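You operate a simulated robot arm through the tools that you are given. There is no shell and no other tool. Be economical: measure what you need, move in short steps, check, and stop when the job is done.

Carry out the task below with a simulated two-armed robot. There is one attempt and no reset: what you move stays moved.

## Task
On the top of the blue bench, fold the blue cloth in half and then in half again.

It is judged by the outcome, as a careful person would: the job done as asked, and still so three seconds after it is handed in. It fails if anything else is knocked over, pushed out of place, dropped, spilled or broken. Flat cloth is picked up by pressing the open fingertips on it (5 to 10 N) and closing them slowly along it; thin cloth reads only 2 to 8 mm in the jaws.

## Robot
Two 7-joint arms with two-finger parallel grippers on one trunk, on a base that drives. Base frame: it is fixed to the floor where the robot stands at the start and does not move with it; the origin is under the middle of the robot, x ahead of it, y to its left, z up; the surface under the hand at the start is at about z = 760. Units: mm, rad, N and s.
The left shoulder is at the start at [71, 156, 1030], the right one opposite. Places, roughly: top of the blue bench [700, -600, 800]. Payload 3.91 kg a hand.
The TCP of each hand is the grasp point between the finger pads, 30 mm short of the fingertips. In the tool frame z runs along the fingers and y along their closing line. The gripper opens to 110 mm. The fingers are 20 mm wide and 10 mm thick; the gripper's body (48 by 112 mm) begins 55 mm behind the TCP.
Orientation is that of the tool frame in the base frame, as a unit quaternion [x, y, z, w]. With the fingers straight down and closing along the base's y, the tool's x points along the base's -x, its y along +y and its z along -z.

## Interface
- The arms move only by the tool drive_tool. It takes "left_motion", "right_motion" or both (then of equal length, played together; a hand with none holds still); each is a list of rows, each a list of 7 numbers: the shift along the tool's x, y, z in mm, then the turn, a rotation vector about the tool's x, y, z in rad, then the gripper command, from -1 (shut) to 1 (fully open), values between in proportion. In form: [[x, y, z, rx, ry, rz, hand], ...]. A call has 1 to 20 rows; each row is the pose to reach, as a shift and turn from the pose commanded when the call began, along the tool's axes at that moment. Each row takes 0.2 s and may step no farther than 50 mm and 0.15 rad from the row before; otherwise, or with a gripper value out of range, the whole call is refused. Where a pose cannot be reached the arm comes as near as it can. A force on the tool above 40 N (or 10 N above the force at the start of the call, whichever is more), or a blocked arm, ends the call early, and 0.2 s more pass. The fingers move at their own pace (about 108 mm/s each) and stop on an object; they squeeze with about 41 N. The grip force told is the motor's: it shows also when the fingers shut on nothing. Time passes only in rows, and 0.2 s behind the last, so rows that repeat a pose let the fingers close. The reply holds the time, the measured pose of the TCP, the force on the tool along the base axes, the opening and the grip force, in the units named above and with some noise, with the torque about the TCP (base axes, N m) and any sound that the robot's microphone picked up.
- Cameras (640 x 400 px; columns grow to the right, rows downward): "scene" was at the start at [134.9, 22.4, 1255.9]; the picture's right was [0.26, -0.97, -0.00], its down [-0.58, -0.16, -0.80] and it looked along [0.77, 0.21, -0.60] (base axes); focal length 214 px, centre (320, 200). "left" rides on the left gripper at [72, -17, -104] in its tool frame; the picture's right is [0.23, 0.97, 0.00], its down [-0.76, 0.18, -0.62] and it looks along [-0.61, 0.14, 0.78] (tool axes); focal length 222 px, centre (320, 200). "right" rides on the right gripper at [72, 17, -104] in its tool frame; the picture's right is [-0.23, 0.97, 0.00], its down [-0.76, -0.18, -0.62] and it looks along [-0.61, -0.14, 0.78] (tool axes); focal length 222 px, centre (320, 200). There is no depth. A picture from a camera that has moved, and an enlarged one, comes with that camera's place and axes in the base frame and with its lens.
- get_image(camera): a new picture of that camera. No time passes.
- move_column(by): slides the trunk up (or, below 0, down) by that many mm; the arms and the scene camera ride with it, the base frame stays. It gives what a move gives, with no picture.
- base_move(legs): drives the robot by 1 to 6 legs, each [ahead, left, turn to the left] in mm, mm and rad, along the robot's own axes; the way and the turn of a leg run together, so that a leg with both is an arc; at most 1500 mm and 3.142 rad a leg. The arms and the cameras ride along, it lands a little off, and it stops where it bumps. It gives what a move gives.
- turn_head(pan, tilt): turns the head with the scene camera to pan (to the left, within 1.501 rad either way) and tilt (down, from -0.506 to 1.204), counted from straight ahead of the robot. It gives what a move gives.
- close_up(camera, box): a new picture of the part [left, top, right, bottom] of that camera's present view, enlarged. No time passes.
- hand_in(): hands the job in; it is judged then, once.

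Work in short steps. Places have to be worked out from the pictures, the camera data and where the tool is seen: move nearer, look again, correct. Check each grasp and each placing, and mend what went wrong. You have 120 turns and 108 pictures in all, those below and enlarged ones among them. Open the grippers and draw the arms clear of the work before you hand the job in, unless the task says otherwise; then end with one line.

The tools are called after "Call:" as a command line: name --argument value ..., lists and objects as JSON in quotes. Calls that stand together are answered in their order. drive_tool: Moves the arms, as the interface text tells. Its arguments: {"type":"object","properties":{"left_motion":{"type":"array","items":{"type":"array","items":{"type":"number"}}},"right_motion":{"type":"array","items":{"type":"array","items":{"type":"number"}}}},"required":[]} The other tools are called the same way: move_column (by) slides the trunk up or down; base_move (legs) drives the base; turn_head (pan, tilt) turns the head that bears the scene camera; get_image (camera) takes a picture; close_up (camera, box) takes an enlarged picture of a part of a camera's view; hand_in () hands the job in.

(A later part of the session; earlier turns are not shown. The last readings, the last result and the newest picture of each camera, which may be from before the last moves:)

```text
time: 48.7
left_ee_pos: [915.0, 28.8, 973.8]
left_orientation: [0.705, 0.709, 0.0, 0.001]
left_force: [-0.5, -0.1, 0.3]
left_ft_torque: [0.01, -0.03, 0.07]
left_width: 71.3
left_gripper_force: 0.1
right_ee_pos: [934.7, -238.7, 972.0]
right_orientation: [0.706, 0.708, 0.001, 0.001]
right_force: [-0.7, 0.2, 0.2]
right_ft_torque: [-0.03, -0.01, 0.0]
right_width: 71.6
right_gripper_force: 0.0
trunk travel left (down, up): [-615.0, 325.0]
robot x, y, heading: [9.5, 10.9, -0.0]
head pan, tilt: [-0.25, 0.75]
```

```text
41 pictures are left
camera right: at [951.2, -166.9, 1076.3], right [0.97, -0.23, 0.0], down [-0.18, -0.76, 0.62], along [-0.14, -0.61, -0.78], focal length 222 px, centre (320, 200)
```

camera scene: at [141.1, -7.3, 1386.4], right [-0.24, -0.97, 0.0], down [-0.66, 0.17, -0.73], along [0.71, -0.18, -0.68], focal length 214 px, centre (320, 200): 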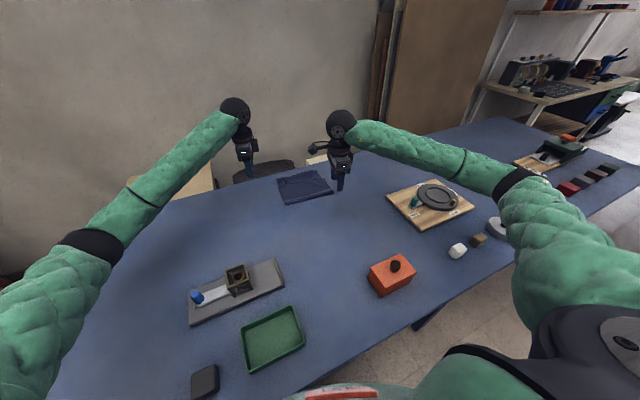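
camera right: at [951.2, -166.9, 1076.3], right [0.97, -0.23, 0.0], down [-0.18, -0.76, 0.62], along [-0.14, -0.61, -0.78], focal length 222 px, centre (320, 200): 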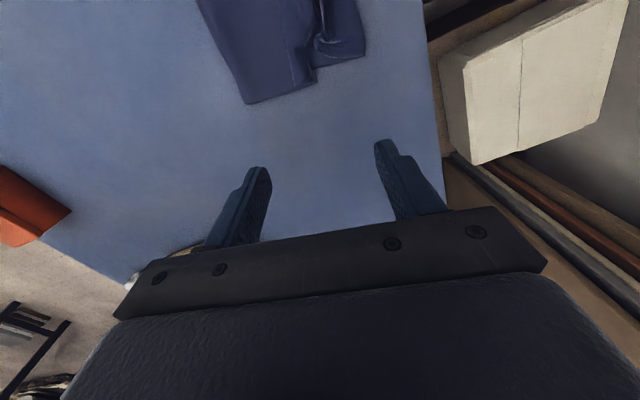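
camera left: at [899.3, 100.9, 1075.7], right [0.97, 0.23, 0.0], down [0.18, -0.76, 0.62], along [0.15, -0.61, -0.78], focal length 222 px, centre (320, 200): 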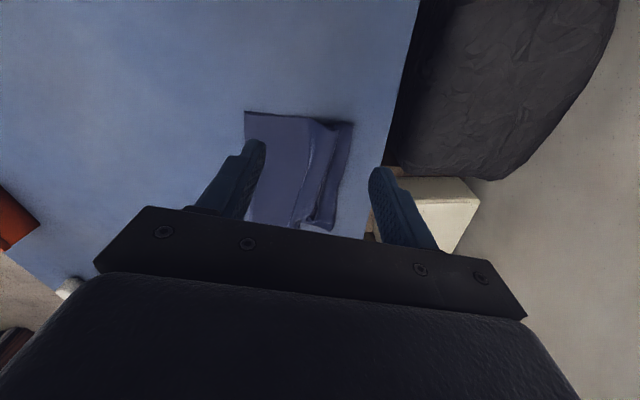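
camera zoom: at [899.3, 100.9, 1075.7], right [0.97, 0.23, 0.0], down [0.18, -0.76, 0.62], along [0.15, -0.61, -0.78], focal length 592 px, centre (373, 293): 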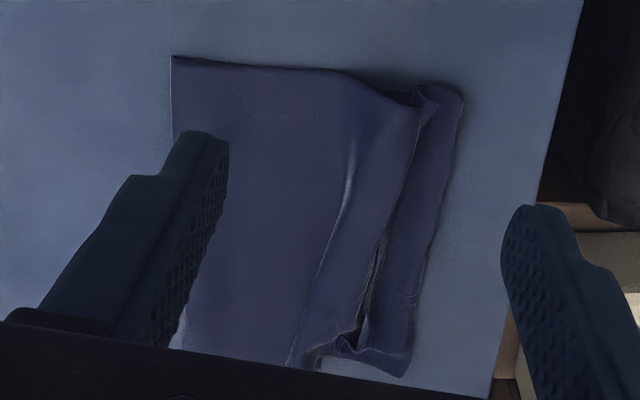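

The ridge fell over the flap as a small pleat (ridge at x≈921–951). Plan: pinch the ridge's top layer, lift high so the ~80 mm end strip hangs free beyond it, then lower while moving back toward the robot so the edge lands outward. Approach with 40 mm jaws centred at x≈925.

Call:
drive_tool --left_motion '[[-20, 3, 30, 0, 0, 0, -0.27], [-45, 6, 65, 0, 0, 0, -0.27], [-67, 10, 105, 0, 0, 0, -0.27], [-67, 10, 145, 0, 0, 0, -0.27], [-67, 10, 168, 0, 0, 0, -0.27]]' --right_motion '[[20, -3, 30, 0, 0, 0, -0.27], [45, -5, 65, 0, 0, 0, -0.27], [67, -8, 105, 0, 0, 0, -0.27], [67, -8, 145, 0, 0, 0, -0.27], [67, -8, 166, 0, 0, 0, -0.27]]'

Call:
get_image --camera "left"

Call:
get_image --camera "right"

```text
time: 49.9
left_ee_pos: [927.0, -35.6, 803.0]
left_orientation: [0.705, 0.709, 0.001, 0.001]
left_force: [0.1, -0.6, -1.2]
left_ft_torque: [-0.04, 0.0, 0.01]
left_width: 40.3
left_gripper_force: 0.0
right_ee_pos: [925.8, -173.2, 805.9]
right_orientation: [0.708, 0.707, 0.0, 0.0]
right_force: [0.3, 0.4, 0.9]
right_ft_torque: [-0.01, -0.01, 0.01]
right_width: 40.0
right_gripper_force: 0.2
trunk travel left (down, up): [-615.0, 325.0]
robot x, y, heading: [8.0, 14.8, 0.003]
head pan, tilt: [-0.25, 0.75]
```

```text
40 pictures are left
camera left: at [911.1, 36.0, 906.2], right [0.97, 0.23, 0.0], down [0.18, -0.76, 0.62], along [0.15, -0.61, -0.78], focal length 222 px, centre (320, 200)
```

left: 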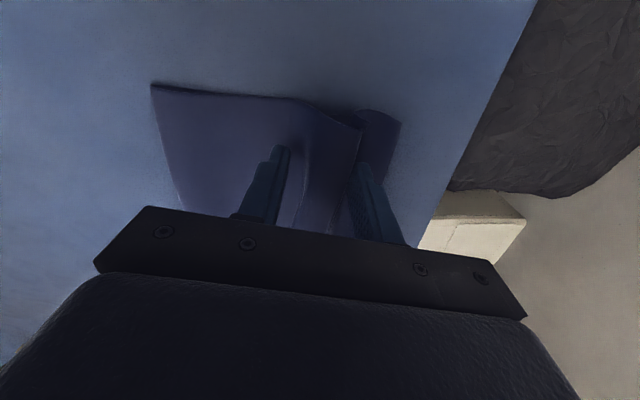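

```text
39 pictures are left
camera right: at [943.3, -100.5, 909.8], right [0.97, -0.23, 0.0], down [-0.18, -0.76, 0.62], along [-0.14, -0.61, -0.78], focal length 222 px, centre (320, 200)
```

right: 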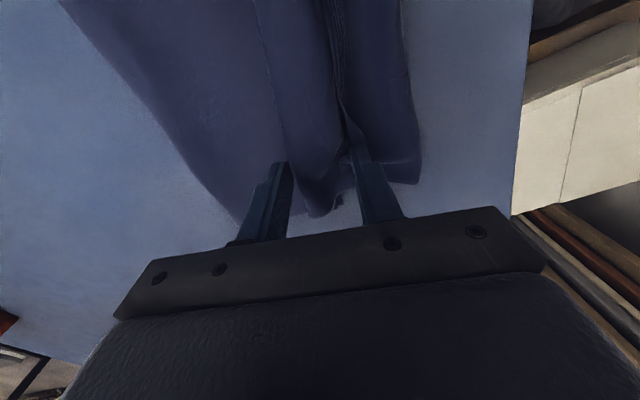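

Both jaws straddle the raised ridge. I lower slightly without pressing (z≈797) and close on the ridge.

Call:
drive_tool --left_motion '[[0, -3, 3, 0, 0, 0, -0.27], [0, -3, 6, 0, 0, 0, -0.27], [0, -3, 7, 0, 0, 0, -0.4], [0, -3, 7, 0, 0, 0, -0.6], [0, -3, 7, 0, 0, 0, -0.8], [0, -3, 7, 0, 0, 0, -1], [0, -3, 7, 0, 0, 0, -1], [0, -3, 7, 0, 0, 0, -1]]' --right_motion '[[6, 0, 3, 0, 0, 0, -0.27], [6, 0, 7, 0, 0, 0, -0.27], [6, 0, 10, 0, 0, 0, -0.4], [6, 0, 10, 0, 0, 0, -0.6], [6, 0, 10, 0, 0, 0, -0.8], [6, 0, 10, 0, 0, 0, -1], [6, 0, 10, 0, 0, 0, -1], [6, 0, 10, 0, 0, 0, -1]]'

Call:
close_up --camera "scene" --box '[240, 120, 368, 200]'

```text
time: 51.7
left_ee_pos: [923.5, -37.0, 796.9]
left_orientation: [0.705, 0.71, 0.001, 0.0]
left_force: [0.3, 0.4, -3.3]
left_ft_torque: [0.12, -0.01, 0.0]
left_width: 2.2
left_gripper_force: 41.0
right_ee_pos: [925.0, -166.6, 796.2]
right_orientation: [0.707, 0.707, 0.0, -0.001]
right_force: [1.7, 0.7, 8.5]
right_ft_torque: [0.24, 0.02, -0.11]
right_width: 2.6
right_gripper_force: 41.1
trunk travel left (down, up): [-615.0, 325.0]
robot x, y, heading: [11.7, 13.8, 0.005]
head pan, tilt: [-0.25, 0.75]
```

```text
5.00 times, centred on (304, 160) of scene
camera zoom: at [140.9, -7.4, 1386.5], right [-0.24, -0.97, 0.0], down [-0.66, 0.17, -0.73], along [0.71, -0.18, -0.68], focal length 1072 px, centre (400, 400)
```

zoom: 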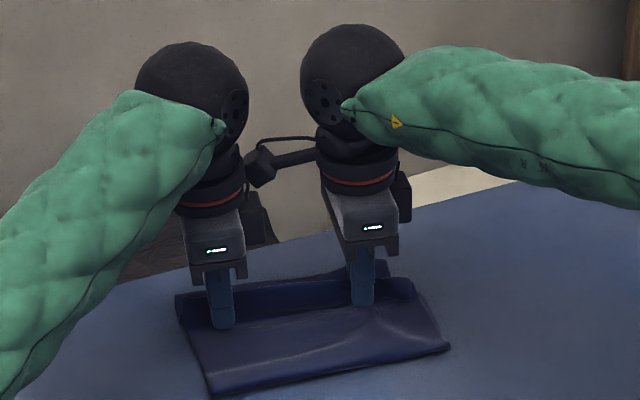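

Both hold the ridge (2.2, 2.6 mm). I lift 110 mm with a little backward motion and look from the cameras.

Call:
drive_tool --left_motion '[[0, 0, -15, 0, 0, 0, -1], [0, -5, -45, 0, 0, 0, -1], [0, -15, -80, 0, 0, 0, -1], [0, -25, -115, 0, 0, 0, -1], [0, -25, -115, 0, 0, 0, -1]]' --right_motion '[[0, 0, -15, 0, 0, 0, -1], [0, -5, -45, 0, 0, 0, -1], [0, -15, -80, 0, 0, 0, -1], [0, -25, -115, 0, 0, 0, -1], [0, -25, -115, 0, 0, 0, -1]]'

Call:
close_up --camera "scene" --box '[240, 120, 368, 200]'

Call:
get_image --camera "left"

Call:
get_image --camera "right"

```text
time: 52.9
left_ee_pos: [900.9, -39.5, 910.7]
left_orientation: [0.705, 0.71, 0.0, -0.001]
left_force: [-20.7, 18.5, -12.4]
left_ft_torque: [-1.54, -2.2, -0.41]
left_width: 2.2
left_gripper_force: 41.1
right_ee_pos: [901.1, -168.0, 910.7]
right_orientation: [0.708, 0.706, 0.0, 0.0]
right_force: [21.1, -19.7, 12.1]
right_ft_torque: [3.23, 2.2, -2.4]
right_width: 2.9
right_gripper_force: 41.4
trunk travel left (down, up): [-615.0, 325.0]
robot x, y, heading: [11.8, 8.9, 0.008]
head pan, tilt: [-0.25, 0.75]
```

```text
5.00 times, centred on (304, 160) of scene
camera zoom: at [142.4, -7.5, 1386.2], right [-0.24, -0.97, 0.0], down [-0.66, 0.17, -0.73], along [0.71, -0.18, -0.68], focal length 1072 px, centre (400, 400)
```

zoom: 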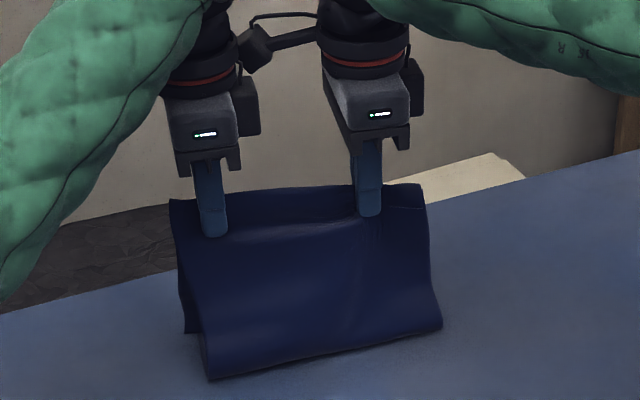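

```text
36 pictures are left
camera left: at [884.4, 32.5, 1014.8], right [0.97, 0.23, 0.0], down [0.18, -0.76, 0.62], along [0.15, -0.6, -0.78], focal length 222 px, centre (320, 200)
```

left: 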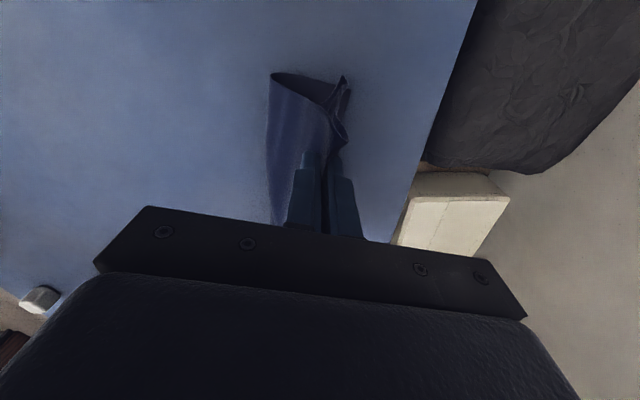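

```text
35 pictures are left
camera right: at [918.2, -95.8, 1015.3], right [0.97, -0.23, 0.0], down [-0.18, -0.76, 0.62], along [-0.14, -0.61, -0.78], focal length 222 px, centre (320, 200)
```

right: 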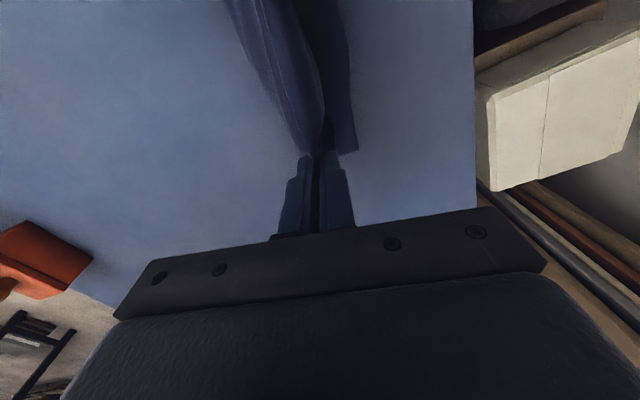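

The hands touch (equal and opposite 20 N: right camera against left gripper), and both layers were caught. I spread the hands a little, then lift everything and bring it ~130 mm nearer, where reach is better and the loose ends can hang open.

Call:
drive_tool --left_motion '[[4, 0, -5, 0, 0, 0, -1], [6, 0, -35, 0, 0, 0, -1], [6, -10, -65, 0, 0, 0, -1], [6, -30, -95, 0, 0, 0, -1], [6, -65, -110, 0, 0, 0, -1], [6, -100, -120, 0, 0, 0, -1], [6, -130, -120, 0, 0, 0, -1]]' --right_motion '[[-4, 0, -5, 0, 0, 0, -1], [-8, 0, -35, 0, 0, 0, -1], [-8, -10, -65, 0, 0, 0, -1], [-8, -30, -95, 0, 0, 0, -1], [-8, -65, -110, 0, 0, 0, -1], [-8, -100, -120, 0, 0, 0, -1], [-8, -130, -120, 0, 0, 0, -1]]'

Call:
close_up --camera "scene" --box '[220, 100, 396, 210]'

Call:
get_image --camera "left"

```text
time: 54.5
left_ee_pos: [768.2, -31.3, 1031.9]
left_orientation: [0.705, 0.709, 0.001, 0.001]
left_force: [-0.3, -40.4, -1.9]
left_ft_torque: [-0.7, -0.02, 0.01]
left_width: 2.5
left_gripper_force: 41.1
right_ee_pos: [771.1, -174.1, 1033.4]
right_orientation: [0.707, 0.707, 0.001, -0.001]
right_force: [-0.7, 40.5, 0.6]
right_ft_torque: [0.95, 0.01, -0.04]
right_width: 2.9
right_gripper_force: 41.7
trunk travel left (down, up): [-615.0, 325.0]
robot x, y, heading: [7.6, 13.7, 0.006]
head pan, tilt: [-0.25, 0.75]
```

```text
3.64 times, centred on (308, 155) of scene
camera zoom: at [140.4, -7.6, 1386.6], right [-0.24, -0.97, 0.0], down [-0.66, 0.17, -0.73], along [0.71, -0.18, -0.68], focal length 780 px, centre (364, 364)
```

zoom: 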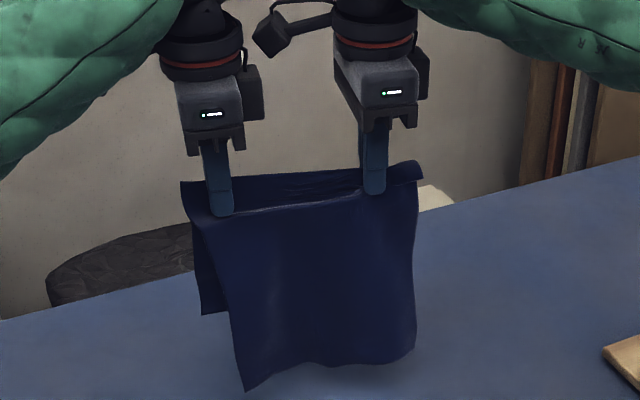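

```text
33 pictures are left
camera left: at [751.2, 40.3, 1135.8], right [0.97, 0.23, 0.0], down [0.18, -0.76, 0.62], along [0.15, -0.61, -0.78], focal length 222 px, centre (320, 200)
```

left: 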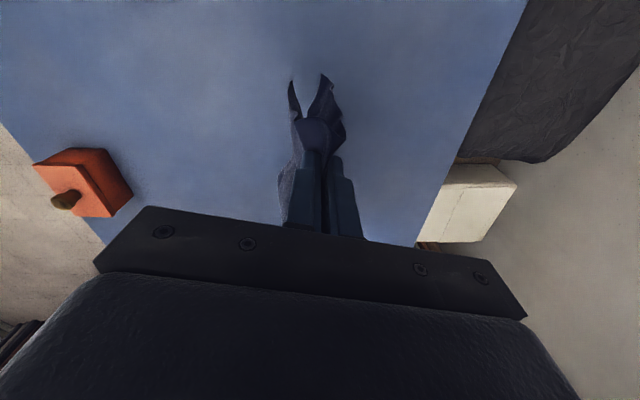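

The cloth has opened: it hangs as a single sheet over the pinch, ~235 mm on my side and ~130 mm on the far side. I'll lay it flat again: back over x≈558, touch the long end down, then sweep forward while lowering.

Call:
drive_tool --left_motion '[[0, -42, 0, 0, 0, 0, -1], [0, -84, 0, 0, 0, 0, -1], [0, -126, 0, 0, 0, 0, -1], [0, -168, 0, 0, 0, 0, -1], [0, -210, 0, 0, 0, 0, -1], [0, -210, 5, 0, 0, 0, -1], [0, -180, 8, 0, 0, 0, -1], [0, -145, 14, 0, 0, 0, -1], [0, -110, 24, 0, 0, 0, -1], [0, -80, 39, 0, 0, 0, -1], [0, -50, 60, 0, 0, 0, -1], [0, -25, 84, 0, 0, 0, -1], [0, -5, 109, 0, 0, 0, -1]]' --right_motion '[[4, -42, 0, 0, 0, 0, -1], [4, -84, 0, 0, 0, 0, -1], [4, -126, 0, 0, 0, 0, -1], [4, -168, 0, 0, 0, 0, -1], [4, -210, 0, 0, 0, 0, -1], [4, -210, 5, 0, 0, 0, -1], [4, -180, 8, 0, 0, 0, -1], [4, -145, 14, 0, 0, 0, -1], [4, -110, 24, 0, 0, 0, -1], [4, -80, 39, 0, 0, 0, -1], [4, -50, 60, 0, 0, 0, -1], [4, -25, 84, 0, 0, 0, -1], [4, -5, 109, 0, 0, 0, -1]]'

Call:
close_up --camera "scene" --box '[220, 100, 412, 220]'

```text
time: 57.3
left_ee_pos: [764.5, -33.4, 920.0]
left_orientation: [0.705, 0.709, -0.001, 0.0]
left_force: [0.0, -14.4, -1.2]
left_ft_torque: [-0.26, 0.01, 0.0]
left_width: 2.4
left_gripper_force: 41.0
right_ee_pos: [767.1, -170.7, 922.3]
right_orientation: [0.706, 0.708, 0.0, -0.001]
right_force: [0.4, 14.6, 0.4]
right_ft_torque: [0.35, 0.03, -0.02]
right_width: 2.7
right_gripper_force: 41.3
trunk travel left (down, up): [-615.0, 325.0]
robot x, y, heading: [8.7, 14.0, 0.002]
head pan, tilt: [-0.25, 0.75]
```

```text
3.33 times, centred on (316, 160) of scene
camera zoom: at [142.6, -7.3, 1386.3], right [-0.24, -0.97, 0.0], down [-0.66, 0.17, -0.73], along [0.71, -0.18, -0.68], focal length 715 px, centre (333, 333)
```

zoom: 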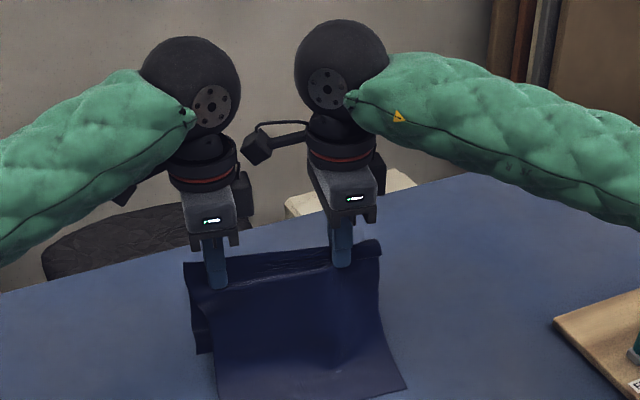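

Front part is sliding down flat toward me. Continue: forward, then lower with a slight backward move so the short end splays forward.

Call:
drive_tool --left_motion '[[0, 15, 20, 0, 0, 0, -1], [0, 20, 32, 0, 0, 0, -1], [0, 5, 45, 0, 0, 0, -1], [0, -15, 60, 0, 0, 0, -1], [0, -30, 75, 0, 0, 0, -1], [0, -35, 90, 0, 0, 0, -1], [0, -35, 105, 0, 0, 0, -1], [0, -35, 118, 0, 0, 0, -1]]' --right_motion '[[0, 15, 20, 0, 0, 0, -1], [0, 20, 32, 0, 0, 0, -1], [0, 5, 45, 0, 0, 0, -1], [0, -15, 60, 0, 0, 0, -1], [0, -30, 75, 0, 0, 0, -1], [0, -35, 90, 0, 0, 0, -1], [0, -35, 105, 0, 0, 0, -1], [0, -35, 118, 0, 0, 0, -1]]'

Call:
close_up --camera "scene" --box '[220, 130, 412, 250]'

Call:
get_image --camera "left"

```text
time: 59.1
left_ee_pos: [728.5, -31.5, 805.3]
left_orientation: [0.705, 0.709, 0.001, 0.0]
left_force: [-0.7, -14.8, 0.3]
left_ft_torque: [-0.26, 0.01, -0.01]
left_width: 2.1
left_gripper_force: 41.4
right_ee_pos: [731.6, -169.2, 803.1]
right_orientation: [0.707, 0.707, 0.0, 0.0]
right_force: [-0.7, 15.0, 1.8]
right_ft_torque: [0.35, 0.03, -0.03]
right_width: 2.7
right_gripper_force: 41.4
trunk travel left (down, up): [-615.0, 325.0]
robot x, y, heading: [13.1, 17.7, 0.003]
head pan, tilt: [-0.25, 0.75]
```

```text
3.33 times, centred on (316, 190) of scene
camera zoom: at [141.3, -7.4, 1386.5], right [-0.24, -0.97, 0.0], down [-0.66, 0.17, -0.73], along [0.71, -0.18, -0.68], focal length 715 px, centre (333, 233)
```

zoom: 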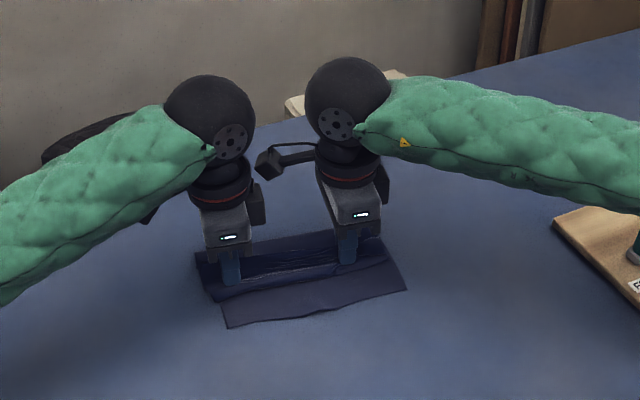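

```text
30 pictures are left
camera left: at [712.1, 40.6, 907.7], right [0.97, 0.23, 0.0], down [0.18, -0.76, 0.62], along [0.15, -0.61, -0.78], focal length 222 px, centre (320, 200)
```

left: 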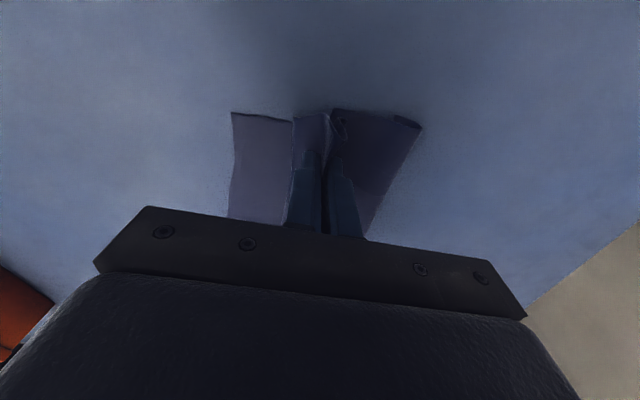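

The front end slid, leaving a pleat, but its edge (x≈676, y -17…-230) is now a clean single edge on the table. New plan: release, grasp that edge at its corners, lift so the cloth hangs straight full-length, then lay it down folding it on the way. Release and lift now.

Call:
drive_tool --left_motion '[[0, 0, 3, 0, 0, 0, -1], [0, 0, 3, 0, 0, 0, -0.2], [0, 0, 3, 0, 0, 0, -0.2], [0, 0, -40, 0, 0, 0, -0.2], [0, 0, -80, 0, 0, 0, -0.2], [30, -30, -90, 0, 0, 0, -0.2], [55, -60, -90, 0, 0, 0, -0.2]]' --right_motion '[[0, 0, 2, 0, 0, 0, -1], [0, 0, 2, 0, 0, 0, -0.2], [0, 0, 2, 0, 0, 0, -0.2], [0, 0, -40, 0, 0, 0, -0.2], [0, 0, -80, 0, 0, 0, -0.2], [-30, -30, -90, 0, 0, 0, -0.2], [-70, -55, -90, 0, 0, 0, -0.2]]'

Call:
close_up --camera "scene" --box '[240, 150, 400, 250]'

Call:
get_image --camera "left"

Call:
get_image --camera "right"

```text
time: 60.7
left_ee_pos: [667.0, 21.1, 894.9]
left_orientation: [0.706, 0.708, 0.001, 0.0]
left_force: [0.4, -0.3, 0.2]
left_ft_torque: [-0.02, -0.03, 0.0]
left_width: 43.8
left_gripper_force: 0.0
right_ee_pos: [672.4, -240.7, 895.4]
right_orientation: [0.706, 0.708, 0.001, 0.0]
right_force: [0.6, -0.2, -0.7]
right_ft_torque: [0.01, 0.0, -0.01]
right_width: 44.0
right_gripper_force: 0.1
trunk travel left (down, up): [-615.0, 325.0]
robot x, y, heading: [11.0, 14.8, 0.001]
head pan, tilt: [-0.25, 0.75]
```

```text
4.00 times, centred on (320, 200) of scene
camera zoom: at [140.2, -7.8, 1386.6], right [-0.24, -0.97, 0.0], down [-0.66, 0.17, -0.73], along [0.71, -0.18, -0.68], focal length 858 px, centre (320, 200)
```

zoom: 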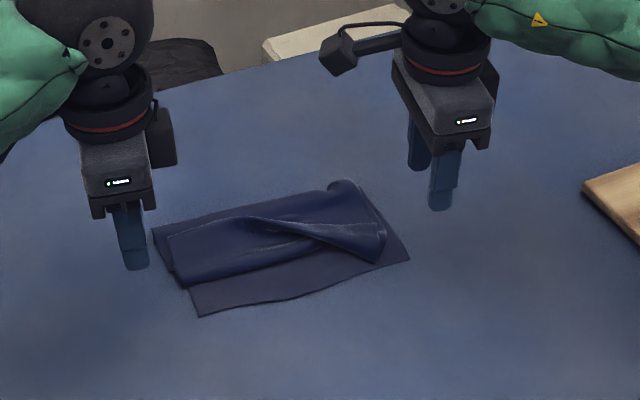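

```text
28 pictures are left
camera left: at [650.0, 93.8, 998.9], right [0.97, 0.23, 0.0], down [0.18, -0.76, 0.62], along [0.15, -0.61, -0.78], focal length 222 px, centre (320, 200)
```

left: 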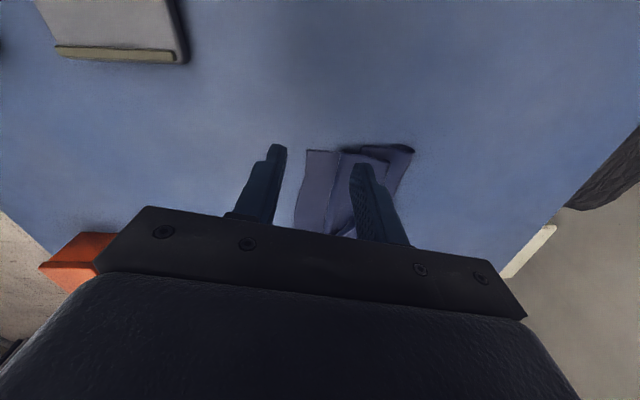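

```text
27 pictures are left
camera right: at [689.6, -168.5, 1000.4], right [0.97, -0.23, 0.0], down [-0.18, -0.76, 0.62], along [-0.14, -0.61, -0.78], focal length 222 px, centre (320, 200)
```

right: 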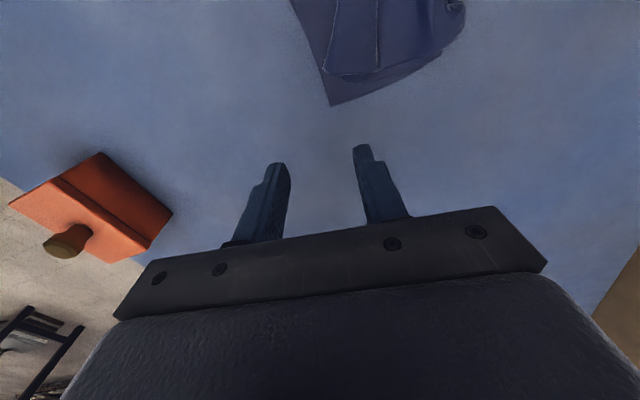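

Edge corners: (666,-25) and (687,-237). I straddle the edge with 30 mm jaws: left at (669,-42), right at (687,-220), coming down to just above the table.

Call:
drive_tool --left_motion '[[-30, 2, 15, 0, 0, 0, -0.455], [-63, 2, 40, 0, 0, 0, -0.455], [-63, 2, 80, 0, 0, 0, -0.455], [-63, 2, 100, 0, 0, 0, -0.455], [-63, 2, 102, 0, 0, 0, -0.455]]' --right_motion '[[10, 8, 15, 0, 0, 0, -0.455], [21, 15, 40, 0, 0, 0, -0.455], [21, 15, 80, 0, 0, 0, -0.455], [21, 15, 100, 0, 0, 0, -0.455], [21, 15, 102, 0, 0, 0, -0.455]]'

Call:
get_image --camera "left"

Call:
get_image --camera "right"

```text
time: 61.9
left_ee_pos: [669.7, -40.0, 792.1]
left_orientation: [0.705, 0.709, 0.001, 0.001]
left_force: [-0.7, 0.6, 0.5]
left_ft_torque: [0.02, -0.03, -0.01]
left_width: 29.8
left_gripper_force: 0.0
right_ee_pos: [689.5, -220.6, 793.5]
right_orientation: [0.707, 0.707, 0.001, -0.001]
right_force: [0.2, 0.3, 0.0]
right_ft_torque: [0.05, -0.04, -0.02]
right_width: 29.9
right_gripper_force: 0.0
trunk travel left (down, up): [-615.0, 325.0]
robot x, y, heading: [10.4, 14.6, 0.001]
head pan, tilt: [-0.25, 0.75]
```

```text
26 pictures are left
camera left: at [652.8, 31.6, 895.0], right [0.97, 0.23, 0.0], down [0.18, -0.76, 0.62], along [0.15, -0.61, -0.78], focal length 222 px, centre (320, 200)
```

left: 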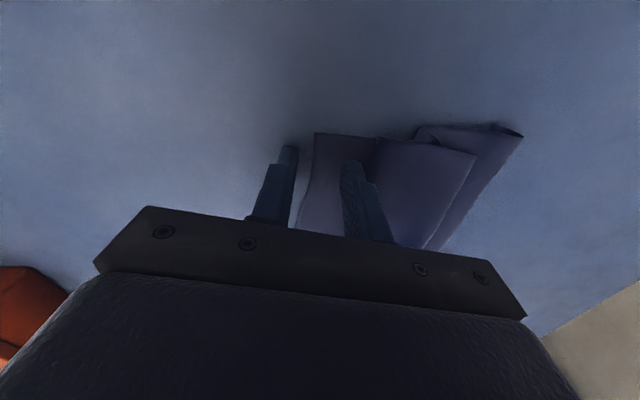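

```text
25 pictures are left
camera right: at [706.9, -147.8, 897.2], right [0.97, -0.23, 0.0], down [-0.18, -0.76, 0.62], along [-0.14, -0.61, -0.78], focal length 222 px, centre (320, 200)
```

right: 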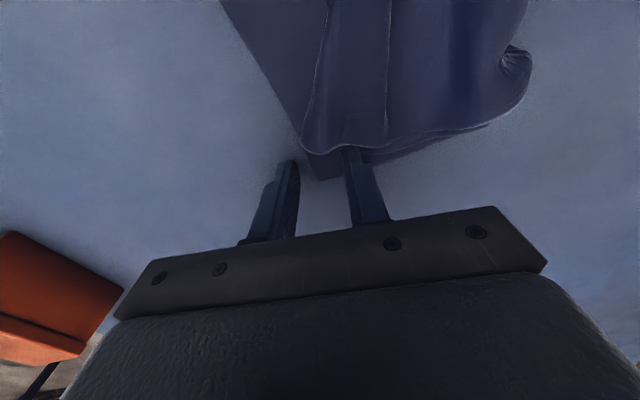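

Left straddles the single-layer edge well; right is close to the bundle, so I shift it 7 mm outward, then press both gently.

Call:
drive_tool --left_motion '[[0, 0, 0, 0, 0, 0, -0.455], [0, 0, 0.5, 0, 0, 0, -0.455], [0, 0, 1, 0, 0, 0, -0.455], [0, 0, 1.5, 0, 0, 0, -0.455]]' --right_motion '[[-7, -2, 0, 0, 0, 0, -0.455], [-7, -2, 1, 0, 0, 0, -0.455], [-7, -2, 2, 0, 0, 0, -0.455], [-7, -2, 2.5, 0, 0, 0, -0.455]]'

```text
time: 62.9
left_ee_pos: [668.9, -40.3, 792.0]
left_orientation: [0.706, 0.708, 0.001, 0.001]
left_force: [0.3, 0.0, -0.9]
left_ft_torque: [0.0, -0.02, 0.0]
left_width: 29.9
left_gripper_force: 0.1
right_ee_pos: [688.8, -226.3, 791.9]
right_orientation: [0.707, 0.707, 0.002, 0.0]
right_force: [0.6, -2.2, 20.4]
right_ft_torque: [0.07, -0.49, -0.05]
right_width: 30.1
right_gripper_force: 0.4
trunk travel left (down, up): [-615.0, 325.0]
robot x, y, heading: [9.1, 11.6, 0.002]
head pan, tilt: [-0.25, 0.75]
```

Call:
drive_tool --left_motion '[[0, 0, 0.7, 0, 0, 0, -0.455], [0, 0, 1.4, 0, 0, 0, -0.455], [0, 0, 1.8, 0, 0, 0, -0.455]]' --right_motion '[[0, 0, -0.3, 0, 0, 0, -0.455], [0, 0, -0.6, 0, 0, 0, -0.455], [0, 0, -0.8, 0, 0, 0, -0.455]]'

```text
time: 63.7
left_ee_pos: [669.9, -40.2, 790.4]
left_orientation: [0.705, 0.71, 0.002, 0.002]
left_force: [-0.8, 3.0, 14.5]
left_ft_torque: [0.17, -0.25, 0.06]
left_width: 29.6
left_gripper_force: 0.2
right_ee_pos: [686.8, -225.4, 792.2]
right_orientation: [0.707, 0.707, 0.0, 0.0]
right_force: [0.9, -1.4, 13.3]
right_ft_torque: [0.04, -0.34, -0.04]
right_width: 31.0
right_gripper_force: 1.3
trunk travel left (down, up): [-615.0, 325.0]
robot x, y, heading: [11.0, 9.8, 0.002]
head pan, tilt: [-0.25, 0.75]
```

Contact forces of 14 and 13 N; ease slightly and close slowly.

Call:
drive_tool --left_motion '[[0, 0, -0.4, 0, 0, 0, -0.455], [0, 0, -0.4, 0, 0, 0, -0.52], [0, 0, -0.4, 0, 0, 0, -0.58], [0, 0, -0.4, 0, 0, 0, -0.64], [0, 0, -0.4, 0, 0, 0, -0.7], [0, 0, -0.4, 0, 0, 0, -0.76], [0, 0, -0.4, 0, 0, 0, -0.82], [0, 0, -0.4, 0, 0, 0, -0.88], [0, 0, -0.4, 0, 0, 0, -0.94], [0, 0, -0.4, 0, 0, 0, -1], [0, 0, -0.4, 0, 0, 0, -1]]' --right_motion '[[0, 0, -0.3, 0, 0, 0, -0.455], [0, 0, -0.3, 0, 0, 0, -0.52], [0, 0, -0.3, 0, 0, 0, -0.58], [0, 0, -0.3, 0, 0, 0, -0.64], [0, 0, -0.3, 0, 0, 0, -0.7], [0, 0, -0.3, 0, 0, 0, -0.76], [0, 0, -0.3, 0, 0, 0, -0.82], [0, 0, -0.3, 0, 0, 0, -0.88], [0, 0, -0.3, 0, 0, 0, -0.94], [0, 0, -0.3, 0, 0, 0, -1], [0, 0, -0.3, 0, 0, 0, -1]]'

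Call:
get_image --camera "right"

Call:
get_image --camera "left"

```text
time: 66.1
left_ee_pos: [669.9, -39.9, 790.7]
left_orientation: [0.705, 0.709, 0.001, 0.001]
left_force: [-2.4, 0.0, 14.3]
left_ft_torque: [0.03, -0.02, 0.02]
left_width: 2.0
left_gripper_force: 40.7
right_ee_pos: [687.9, -225.8, 791.2]
right_orientation: [0.707, 0.707, 0.001, 0.001]
right_force: [2.3, 0.7, 12.2]
right_ft_torque: [0.13, -0.13, -0.08]
right_width: 1.0
right_gripper_force: 40.8
trunk travel left (down, up): [-615.0, 325.0]
robot x, y, heading: [13.5, 17.1, 0.002]
head pan, tilt: [-0.25, 0.75]
```

```text
24 pictures are left
camera right: at [704.7, -154.1, 896.1], right [0.97, -0.23, 0.0], down [-0.18, -0.76, 0.62], along [-0.14, -0.61, -0.78], focal length 222 px, centre (320, 200)
```

right: 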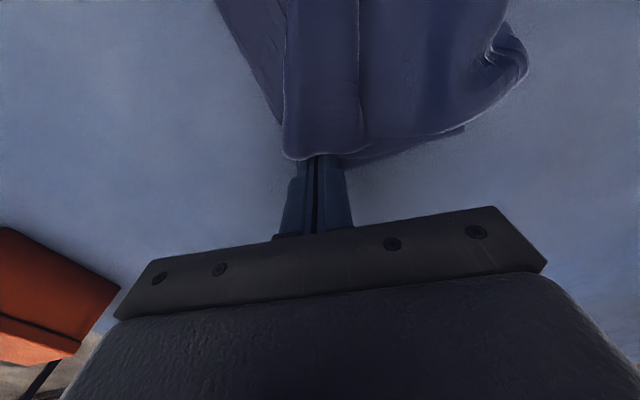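

```text
23 pictures are left
camera left: at [653.3, 31.5, 894.3], right [0.97, 0.23, 0.0], down [0.18, -0.76, 0.62], along [0.15, -0.61, -0.78], focal length 222 px, centre (320, 200)
```

left: 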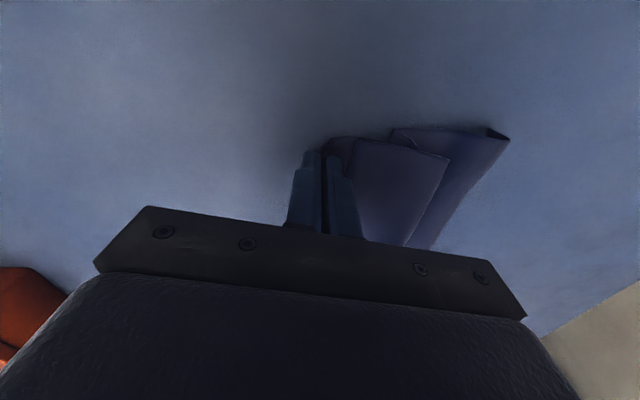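

Left 2.0, right 1.0 mm – likely a single layer. Lift 100 mm and check that both still hold.

Call:
drive_tool --left_motion '[[0, 0, -10, 0, 0, 0, -1], [0, 0, -40, 0, 0, 0, -1], [0, 0, -70, 0, 0, 0, -1], [0, 0, -100, 0, 0, 0, -1]]' --right_motion '[[0, 0, -10, 0, 0, 0, -1], [0, 0, -40, 0, 0, 0, -1], [0, 0, -70, 0, 0, 0, -1], [0, 0, -100, 0, 0, 0, -1]]'

Call:
close_up --camera "scene" --box '[220, 130, 412, 250]'

```text
time: 67.1
left_ee_pos: [670.4, -41.5, 889.4]
left_orientation: [0.706, 0.708, 0.001, 0.0]
left_force: [-0.2, -0.2, 1.0]
left_ft_torque: [-0.03, -0.04, 0.01]
left_width: 2.1
left_gripper_force: 41.0
right_ee_pos: [688.2, -225.9, 892.9]
right_orientation: [0.707, 0.707, 0.0, 0.0]
right_force: [-0.6, -0.8, 0.4]
right_ft_torque: [0.01, -0.01, -0.04]
right_width: 0.8
right_gripper_force: 40.9
trunk travel left (down, up): [-615.0, 325.0]
robot x, y, heading: [11.8, 13.8, 0.007]
head pan, tilt: [-0.25, 0.75]
```

```text
3.33 times, centred on (316, 190) of scene
camera zoom: at [140.0, -7.3, 1386.4], right [-0.24, -0.97, 0.0], down [-0.66, 0.17, -0.73], along [0.71, -0.18, -0.68], focal length 715 px, centre (333, 233)
```

zoom: 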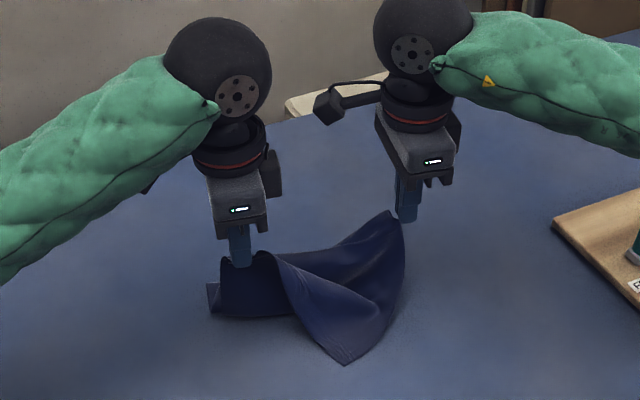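

Both corners hold. I raise the trunk 200 mm and the arms 110 mm so the cloth hangs freely.

Call:
move_column --by 200

Call:
drive_tool --left_motion '[[0, 8, -35, 0, 0, 0, -1], [0, 16, -70, 0, 0, 0, -1], [0, 20, -110, 0, 0, 0, -1], [0, 20, -110, 0, 0, 0, -1], [0, 20, -110, 0, 0, 0, -1]]' --right_motion '[[0, 2, -35, 0, 0, 0, -1], [0, 2, -70, 0, 0, 0, -1], [0, 2, -107, 0, 0, 0, -1], [0, 2, -107, 0, 0, 0, -1], [0, 2, -107, 0, 0, 0, -1]]'

Call:
get_image --camera "scene"

```text
time: 69.2
left_ee_pos: [669.7, -41.6, 1089.1]
left_orientation: [0.706, 0.709, 0.001, 0.001]
left_force: [-0.3, -0.5, -0.3]
left_ft_torque: [-0.01, -0.02, 0.0]
left_width: 2.0
left_gripper_force: 40.9
right_ee_pos: [690.8, -227.6, 1092.2]
right_orientation: [0.707, 0.707, -0.002, 0.0]
right_force: [0.7, 0.6, -0.4]
right_ft_torque: [-0.01, 0.02, 0.02]
right_width: 0.8
right_gripper_force: 40.4
trunk travel left (down, up): [-815.0, 125.0]
robot x, y, heading: [10.2, 12.2, 0.004]
head pan, tilt: [-0.25, 0.75]
```

```text
time: 70.5
left_ee_pos: [692.1, -41.6, 1198.0]
left_orientation: [0.705, 0.709, 0.001, 0.001]
left_force: [0.2, 0.3, -1.0]
left_ft_torque: [0.0, 0.0, 0.01]
left_width: 1.9
left_gripper_force: 40.7
right_ee_pos: [693.1, -227.2, 1199.4]
right_orientation: [0.707, 0.707, 0.001, -0.001]
right_force: [0.5, -0.2, -0.2]
right_ft_torque: [-0.02, 0.02, 0.02]
right_width: 0.8
right_gripper_force: 40.6
trunk travel left (down, up): [-815.0, 125.0]
robot x, y, heading: [12.6, 13.1, 0.005]
head pan, tilt: [-0.25, 0.75]
```

```text
21 pictures are left
camera scene: at [141.3, -7.5, 1586.4], right [-0.24, -0.97, 0.0], down [-0.66, 0.17, -0.73], along [0.71, -0.18, -0.68], focal length 214 px, centre (320, 200)
```

scene: 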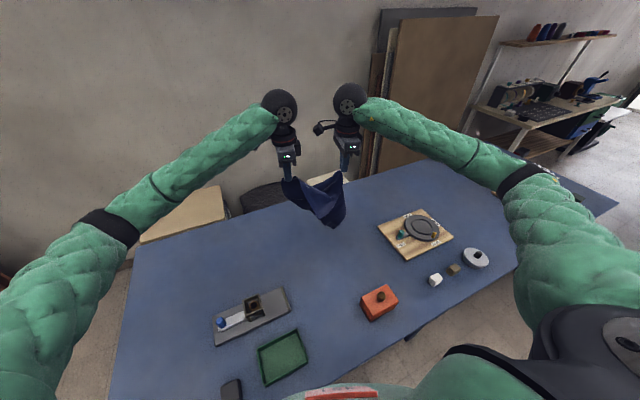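

The hanging cloth looks bunched; zoom in to see.

Call:
close_up --camera "scene" --box '[264, 140, 376, 240]'

```text
4.00 times, centred on (320, 190) of scene
camera zoom: at [141.3, -7.5, 1586.4], right [-0.24, -0.97, 0.0], down [-0.66, 0.17, -0.73], along [0.71, -0.18, -0.68], focal length 858 px, centre (320, 240)
```

zoom: 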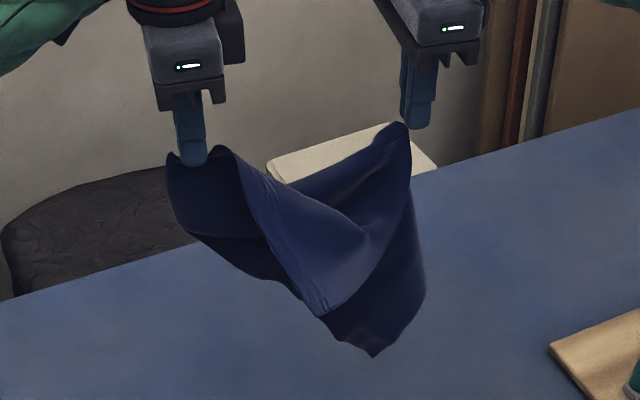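

The left jaw seems to have caught an extra pleat, while the right holds one corner. I'll lay the cloth down with a sweep toward me (far end first, held edge last), then re-grip the left corner.

Call:
drive_tool --left_motion '[[0, 40, 28, 0, 0, 0, -1], [0, 80, 56, 0, 0, 0, -1], [0, 120, 84, 0, 0, 0, -1], [0, 160, 112, 0, 0, 0, -1], [0, 130, 134, 0, 0, 0, -1], [0, 95, 149, 0, 0, 0, -1], [0, 60, 169, 0, 0, 0, -1], [0, 25, 191, 0, 0, 0, -1], [0, -5, 216, 0, 0, 0, -1], [0, -30, 244, 0, 0, 0, -1], [0, -55, 274, 0, 0, 0, -1], [0, -75, 307, 0, 0, 0, -1], [0, -90, 339, 0, 0, 0, -1], [0, -100, 369, 0, 0, 0, -1], [0, -105, 387, 0, 0, 0, -1]]' --right_motion '[[0, 40, 28, 0, 0, 0, -1], [0, 80, 56, 0, 0, 0, -1], [0, 120, 84, 0, 0, 0, -1], [0, 160, 112, 0, 0, 0, -1], [0, 130, 134, 0, 0, 0, -1], [0, 95, 149, 0, 0, 0, -1], [0, 60, 169, 0, 0, 0, -1], [0, 25, 191, 0, 0, 0, -1], [0, -5, 216, 0, 0, 0, -1], [0, -30, 244, 0, 0, 0, -1], [0, -55, 274, 0, 0, 0, -1], [0, -75, 307, 0, 0, 0, -1], [0, -90, 339, 0, 0, 0, -1], [0, -100, 369, 0, 0, 0, -1], [0, -105, 387, 0, 0, 0, -1]]'

Call:
close_up --camera "scene" --box '[240, 150, 400, 260]'

```text
time: 73.7
left_ee_pos: [586.6, -41.3, 812.6]
left_orientation: [0.705, 0.71, 0.0, 0.001]
left_force: [0.3, 0.5, 0.1]
left_ft_torque: [0.02, 0.0, -0.03]
left_width: 1.7
left_gripper_force: 40.8
right_ee_pos: [586.6, -225.4, 811.3]
right_orientation: [0.707, 0.707, 0.0, -0.001]
right_force: [0.3, 0.5, 0.0]
right_ft_torque: [0.0, 0.01, -0.03]
right_width: 0.5
right_gripper_force: 40.8
trunk travel left (down, up): [-815.0, 125.0]
robot x, y, heading: [12.1, 14.0, 0.003]
head pan, tilt: [-0.25, 0.75]
```

```text
3.64 times, centred on (320, 205) of scene
camera zoom: at [140.9, -7.7, 1586.5], right [-0.24, -0.97, 0.0], down [-0.66, 0.17, -0.73], along [0.71, -0.18, -0.68], focal length 780 px, centre (320, 182)
```

zoom: 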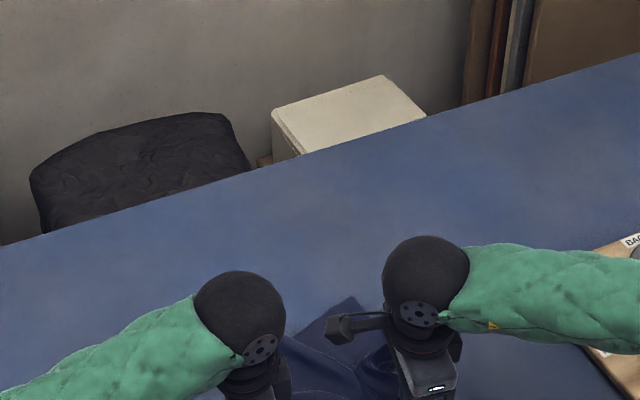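

Now I release only the left jaw near the table and lift it away to the left, then look.

Call:
drive_tool --left_motion '[[0, 0, 12, 0, 0, 0, -1], [0, 0, 12, 0, 0, 0, -0.5], [0, 0, 12, 0, 0, 0, -0.2], [0, 0, -25, 0, 0, 0, -0.2], [0, 0, -70, 0, 0, 0, -0.2], [40, 0, -90, 0, 0, 0, -0.2], [85, 0, -90, 0, 0, 0, -0.2], [130, 0, -90, 0, 0, 0, -0.2]]' --right_motion '[[0, 0, 6, 0, 0, 0, -1], [0, 0, 6, 0, 0, 0, -1], [0, 0, 6, 0, 0, 0, -1], [0, 0, 6, 0, 0, 0, -1], [0, 0, 6, 0, 0, 0, -1], [0, -10, 6, 0, 0, 0, -1], [0, -20, 6, 0, 0, 0, -1], [0, -25, 6, 0, 0, 0, -1]]'

Call:
close_up --camera "scene" --box '[240, 200, 432, 320]'

Call:
get_image --camera "left"

```text
time: 75.5
left_ee_pos: [581.4, 87.3, 903.3]
left_orientation: [0.706, 0.709, 0.001, 0.001]
left_force: [0.0, -0.1, 0.5]
left_ft_torque: [0.03, -0.05, 0.02]
left_width: 43.9
left_gripper_force: 0.0
right_ee_pos: [561.1, -226.1, 806.0]
right_orientation: [0.707, 0.707, 0.0, 0.0]
right_force: [0.0, 0.3, -0.4]
right_ft_torque: [-0.01, -0.02, -0.04]
right_width: 0.7
right_gripper_force: 40.4
trunk travel left (down, up): [-815.0, 125.0]
robot x, y, heading: [7.6, 11.3, 0.006]
head pan, tilt: [-0.25, 0.75]
```

```text
3.33 times, centred on (336, 260) of scene
camera zoom: at [140.2, -6.1, 1586.5], right [-0.24, -0.97, 0.0], down [-0.66, 0.17, -0.73], along [0.71, -0.18, -0.68], focal length 715 px, centre (267, 0)
```

zoom: 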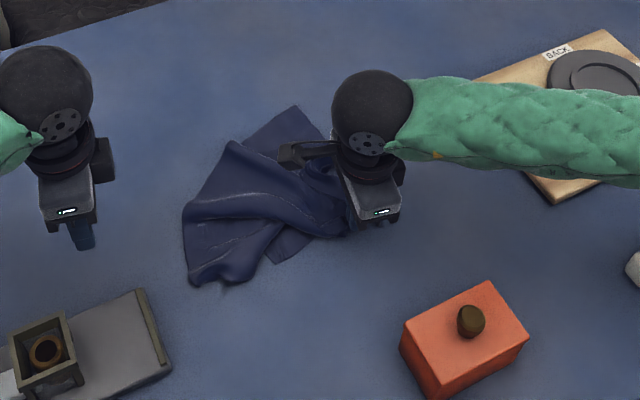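

```text
17 pictures are left
camera left: at [565.2, 159.4, 1006.0], right [0.97, 0.23, 0.0], down [0.18, -0.76, 0.62], along [0.15, -0.61, -0.78], focal length 222 px, centre (320, 200)
```

left: 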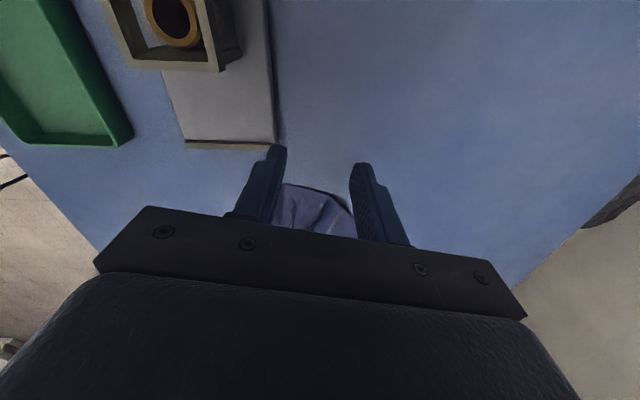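

Right still holds its corner at (561,-226). I look more closely at the left tip near (550,-15), which may be the other corner of the same edge.

Call:
close_up --camera "scene" --box '[288, 226, 352, 290]'

```text
6.25 times, centred on (320, 258) of scene
camera zoom: at [140.2, -6.1, 1586.5], right [-0.24, -0.97, 0.0], down [-0.66, 0.17, -0.73], along [0.71, -0.18, -0.68], focal length 1340 px, centre (320, -162)
```

zoom: 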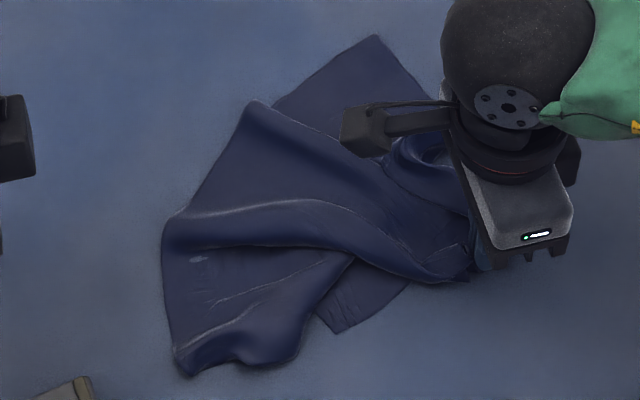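

The tip at about (541,-18) is the same edge's left corner. I bring the left jaw to straddle that edge at y≈-36.

Call:
drive_tool --left_motion '[[-35, -10, 0, 0, 0, 0, -0.455], [-75, -20, 10, 0, 0, 0, -0.455], [-110, -30, 30, 0, 0, 0, -0.455], [-123, -36, 60, 0, 0, 0, -0.455], [-123, -36, 92, 0, 0, 0, -0.455], [-123, -36, 106, 0, 0, 0, -0.455], [-123, -36, 108, 0, 0, 0, -0.455]]'

Call:
get_image --camera "left"

```text
time: 77.0
left_ee_pos: [548.4, -35.9, 794.8]
left_orientation: [0.705, 0.709, 0.001, 0.0]
left_force: [-0.4, 0.4, -1.1]
left_ft_torque: [-0.01, 0.0, -0.02]
left_width: 29.9
left_gripper_force: 0.1
right_ee_pos: [561.5, -226.0, 807.0]
right_orientation: [0.708, 0.706, 0.0, 0.0]
right_force: [0.2, -0.4, 0.1]
right_ft_torque: [0.03, 0.03, 0.0]
right_width: 0.6
right_gripper_force: 41.0
trunk travel left (down, up): [-815.0, 125.0]
robot x, y, heading: [10.4, 12.5, 0.005]
head pan, tilt: [-0.25, 0.75]
```

```text
15 pictures are left
camera left: at [532.7, 36.8, 897.7], right [0.97, 0.23, 0.0], down [0.18, -0.76, 0.62], along [0.15, -0.61, -0.78], focal length 222 px, centre (320, 200)
```

left: 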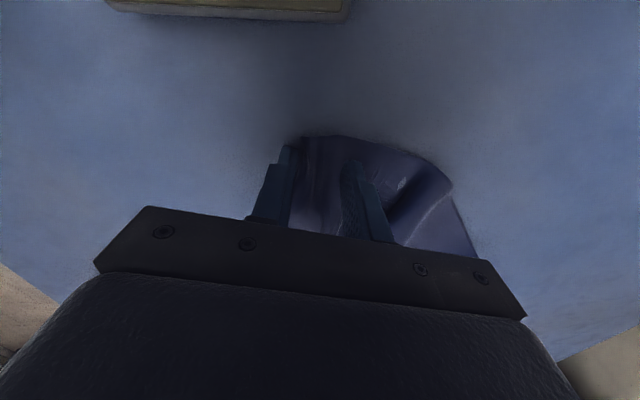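

The near finger is right on the edge; I hop 9 mm toward me and 4 mm left, then press gently.

Call:
drive_tool --left_motion '[[0, 0, -14, 0, 0, 0, -0.455], [4, -9, -14, 0, 0, 0, -0.455], [4, -9, -4, 0, 0, 0, -0.455], [4, -9, 1, 0, 0, 0, -0.455], [4, -9, 3, 0, 0, 0, -0.455], [4, -9, 4, 0, 0, 0, -0.455]]'

```text
time: 78.5
left_ee_pos: [540.8, -30.9, 792.4]
left_orientation: [0.705, 0.709, 0.001, 0.001]
left_force: [-0.1, -0.1, 7.1]
left_ft_torque: [0.0, -0.14, -0.02]
left_width: 29.7
left_gripper_force: 0.0
right_ee_pos: [561.0, -227.2, 806.9]
right_orientation: [0.707, 0.707, 0.0, 0.0]
right_force: [-0.4, -0.3, 0.4]
right_ft_torque: [0.0, 0.01, 0.0]
right_width: 0.9
right_gripper_force: 40.4
trunk travel left (down, up): [-815.0, 125.0]
robot x, y, heading: [10.9, 10.4, 0.005]
head pan, tilt: [-0.25, 0.75]
```

7 N – right in range. Close slowly, then lift both 120 mm.

Call:
drive_tool --left_motion '[[0, 0, 0.3, 0, 0, 0, -0.5], [0, 0, 0.3, 0, 0, 0, -0.56], [0, 0, 0.3, 0, 0, 0, -0.62], [0, 0, 0.3, 0, 0, 0, -0.68], [0, 0, 0.3, 0, 0, 0, -0.74], [0, 0, 0.3, 0, 0, 0, -0.8], [0, 0, 0.3, 0, 0, 0, -0.86], [0, 0, 0.3, 0, 0, 0, -0.92], [0, 0, 0.3, 0, 0, 0, -1], [0, 0, 0.3, 0, 0, 0, -1], [0, 0, 0.3, 0, 0, 0, -1], [0, 0, -10, 0, 0, 0, -1], [0, 10, -40, 0, 0, 0, -1], [0, 20, -80, 0, 0, 0, -1], [0, 20, -120, 0, 0, 0, -1]]' --right_motion '[[0, 0, 0, 0, 0, 0, -1], [0, 0, 0, 0, 0, 0, -1], [0, 0, 0, 0, 0, 0, -1], [0, 0, 0, 0, 0, 0, -1], [0, 0, 0, 0, 0, 0, -1], [0, 0, 0, 0, 0, 0, -1], [0, 0, 0, 0, 0, 0, -1], [0, 0, 0, 0, 0, 0, -1], [0, 0, 0, 0, 0, 0, -1], [0, 0, 0, 0, 0, 0, -1], [0, 0, 0, 0, 0, 0, -1], [0, 0, 0, 0, 0, 0, -1], [0, 0, -25, 0, 0, 0, -1], [0, 0, -65, 0, 0, 0, -1], [0, 0, -105, 0, 0, 0, -1]]'

```text
time: 81.7
left_ee_pos: [561.2, -30.1, 911.3]
left_orientation: [0.705, 0.709, 0.001, 0.0]
left_force: [0.8, -0.5, 1.2]
left_ft_torque: [0.01, -0.06, 0.03]
left_width: 2.8
left_gripper_force: 41.0
right_ee_pos: [563.0, -227.0, 911.8]
right_orientation: [0.707, 0.707, 0.0, 0.0]
right_force: [0.4, 0.3, -0.3]
right_ft_torque: [-0.01, -0.02, -0.02]
right_width: 0.8
right_gripper_force: 41.4
trunk travel left (down, up): [-815.0, 125.0]
robot x, y, heading: [10.9, 13.3, 0.004]
head pan, tilt: [-0.25, 0.75]
```

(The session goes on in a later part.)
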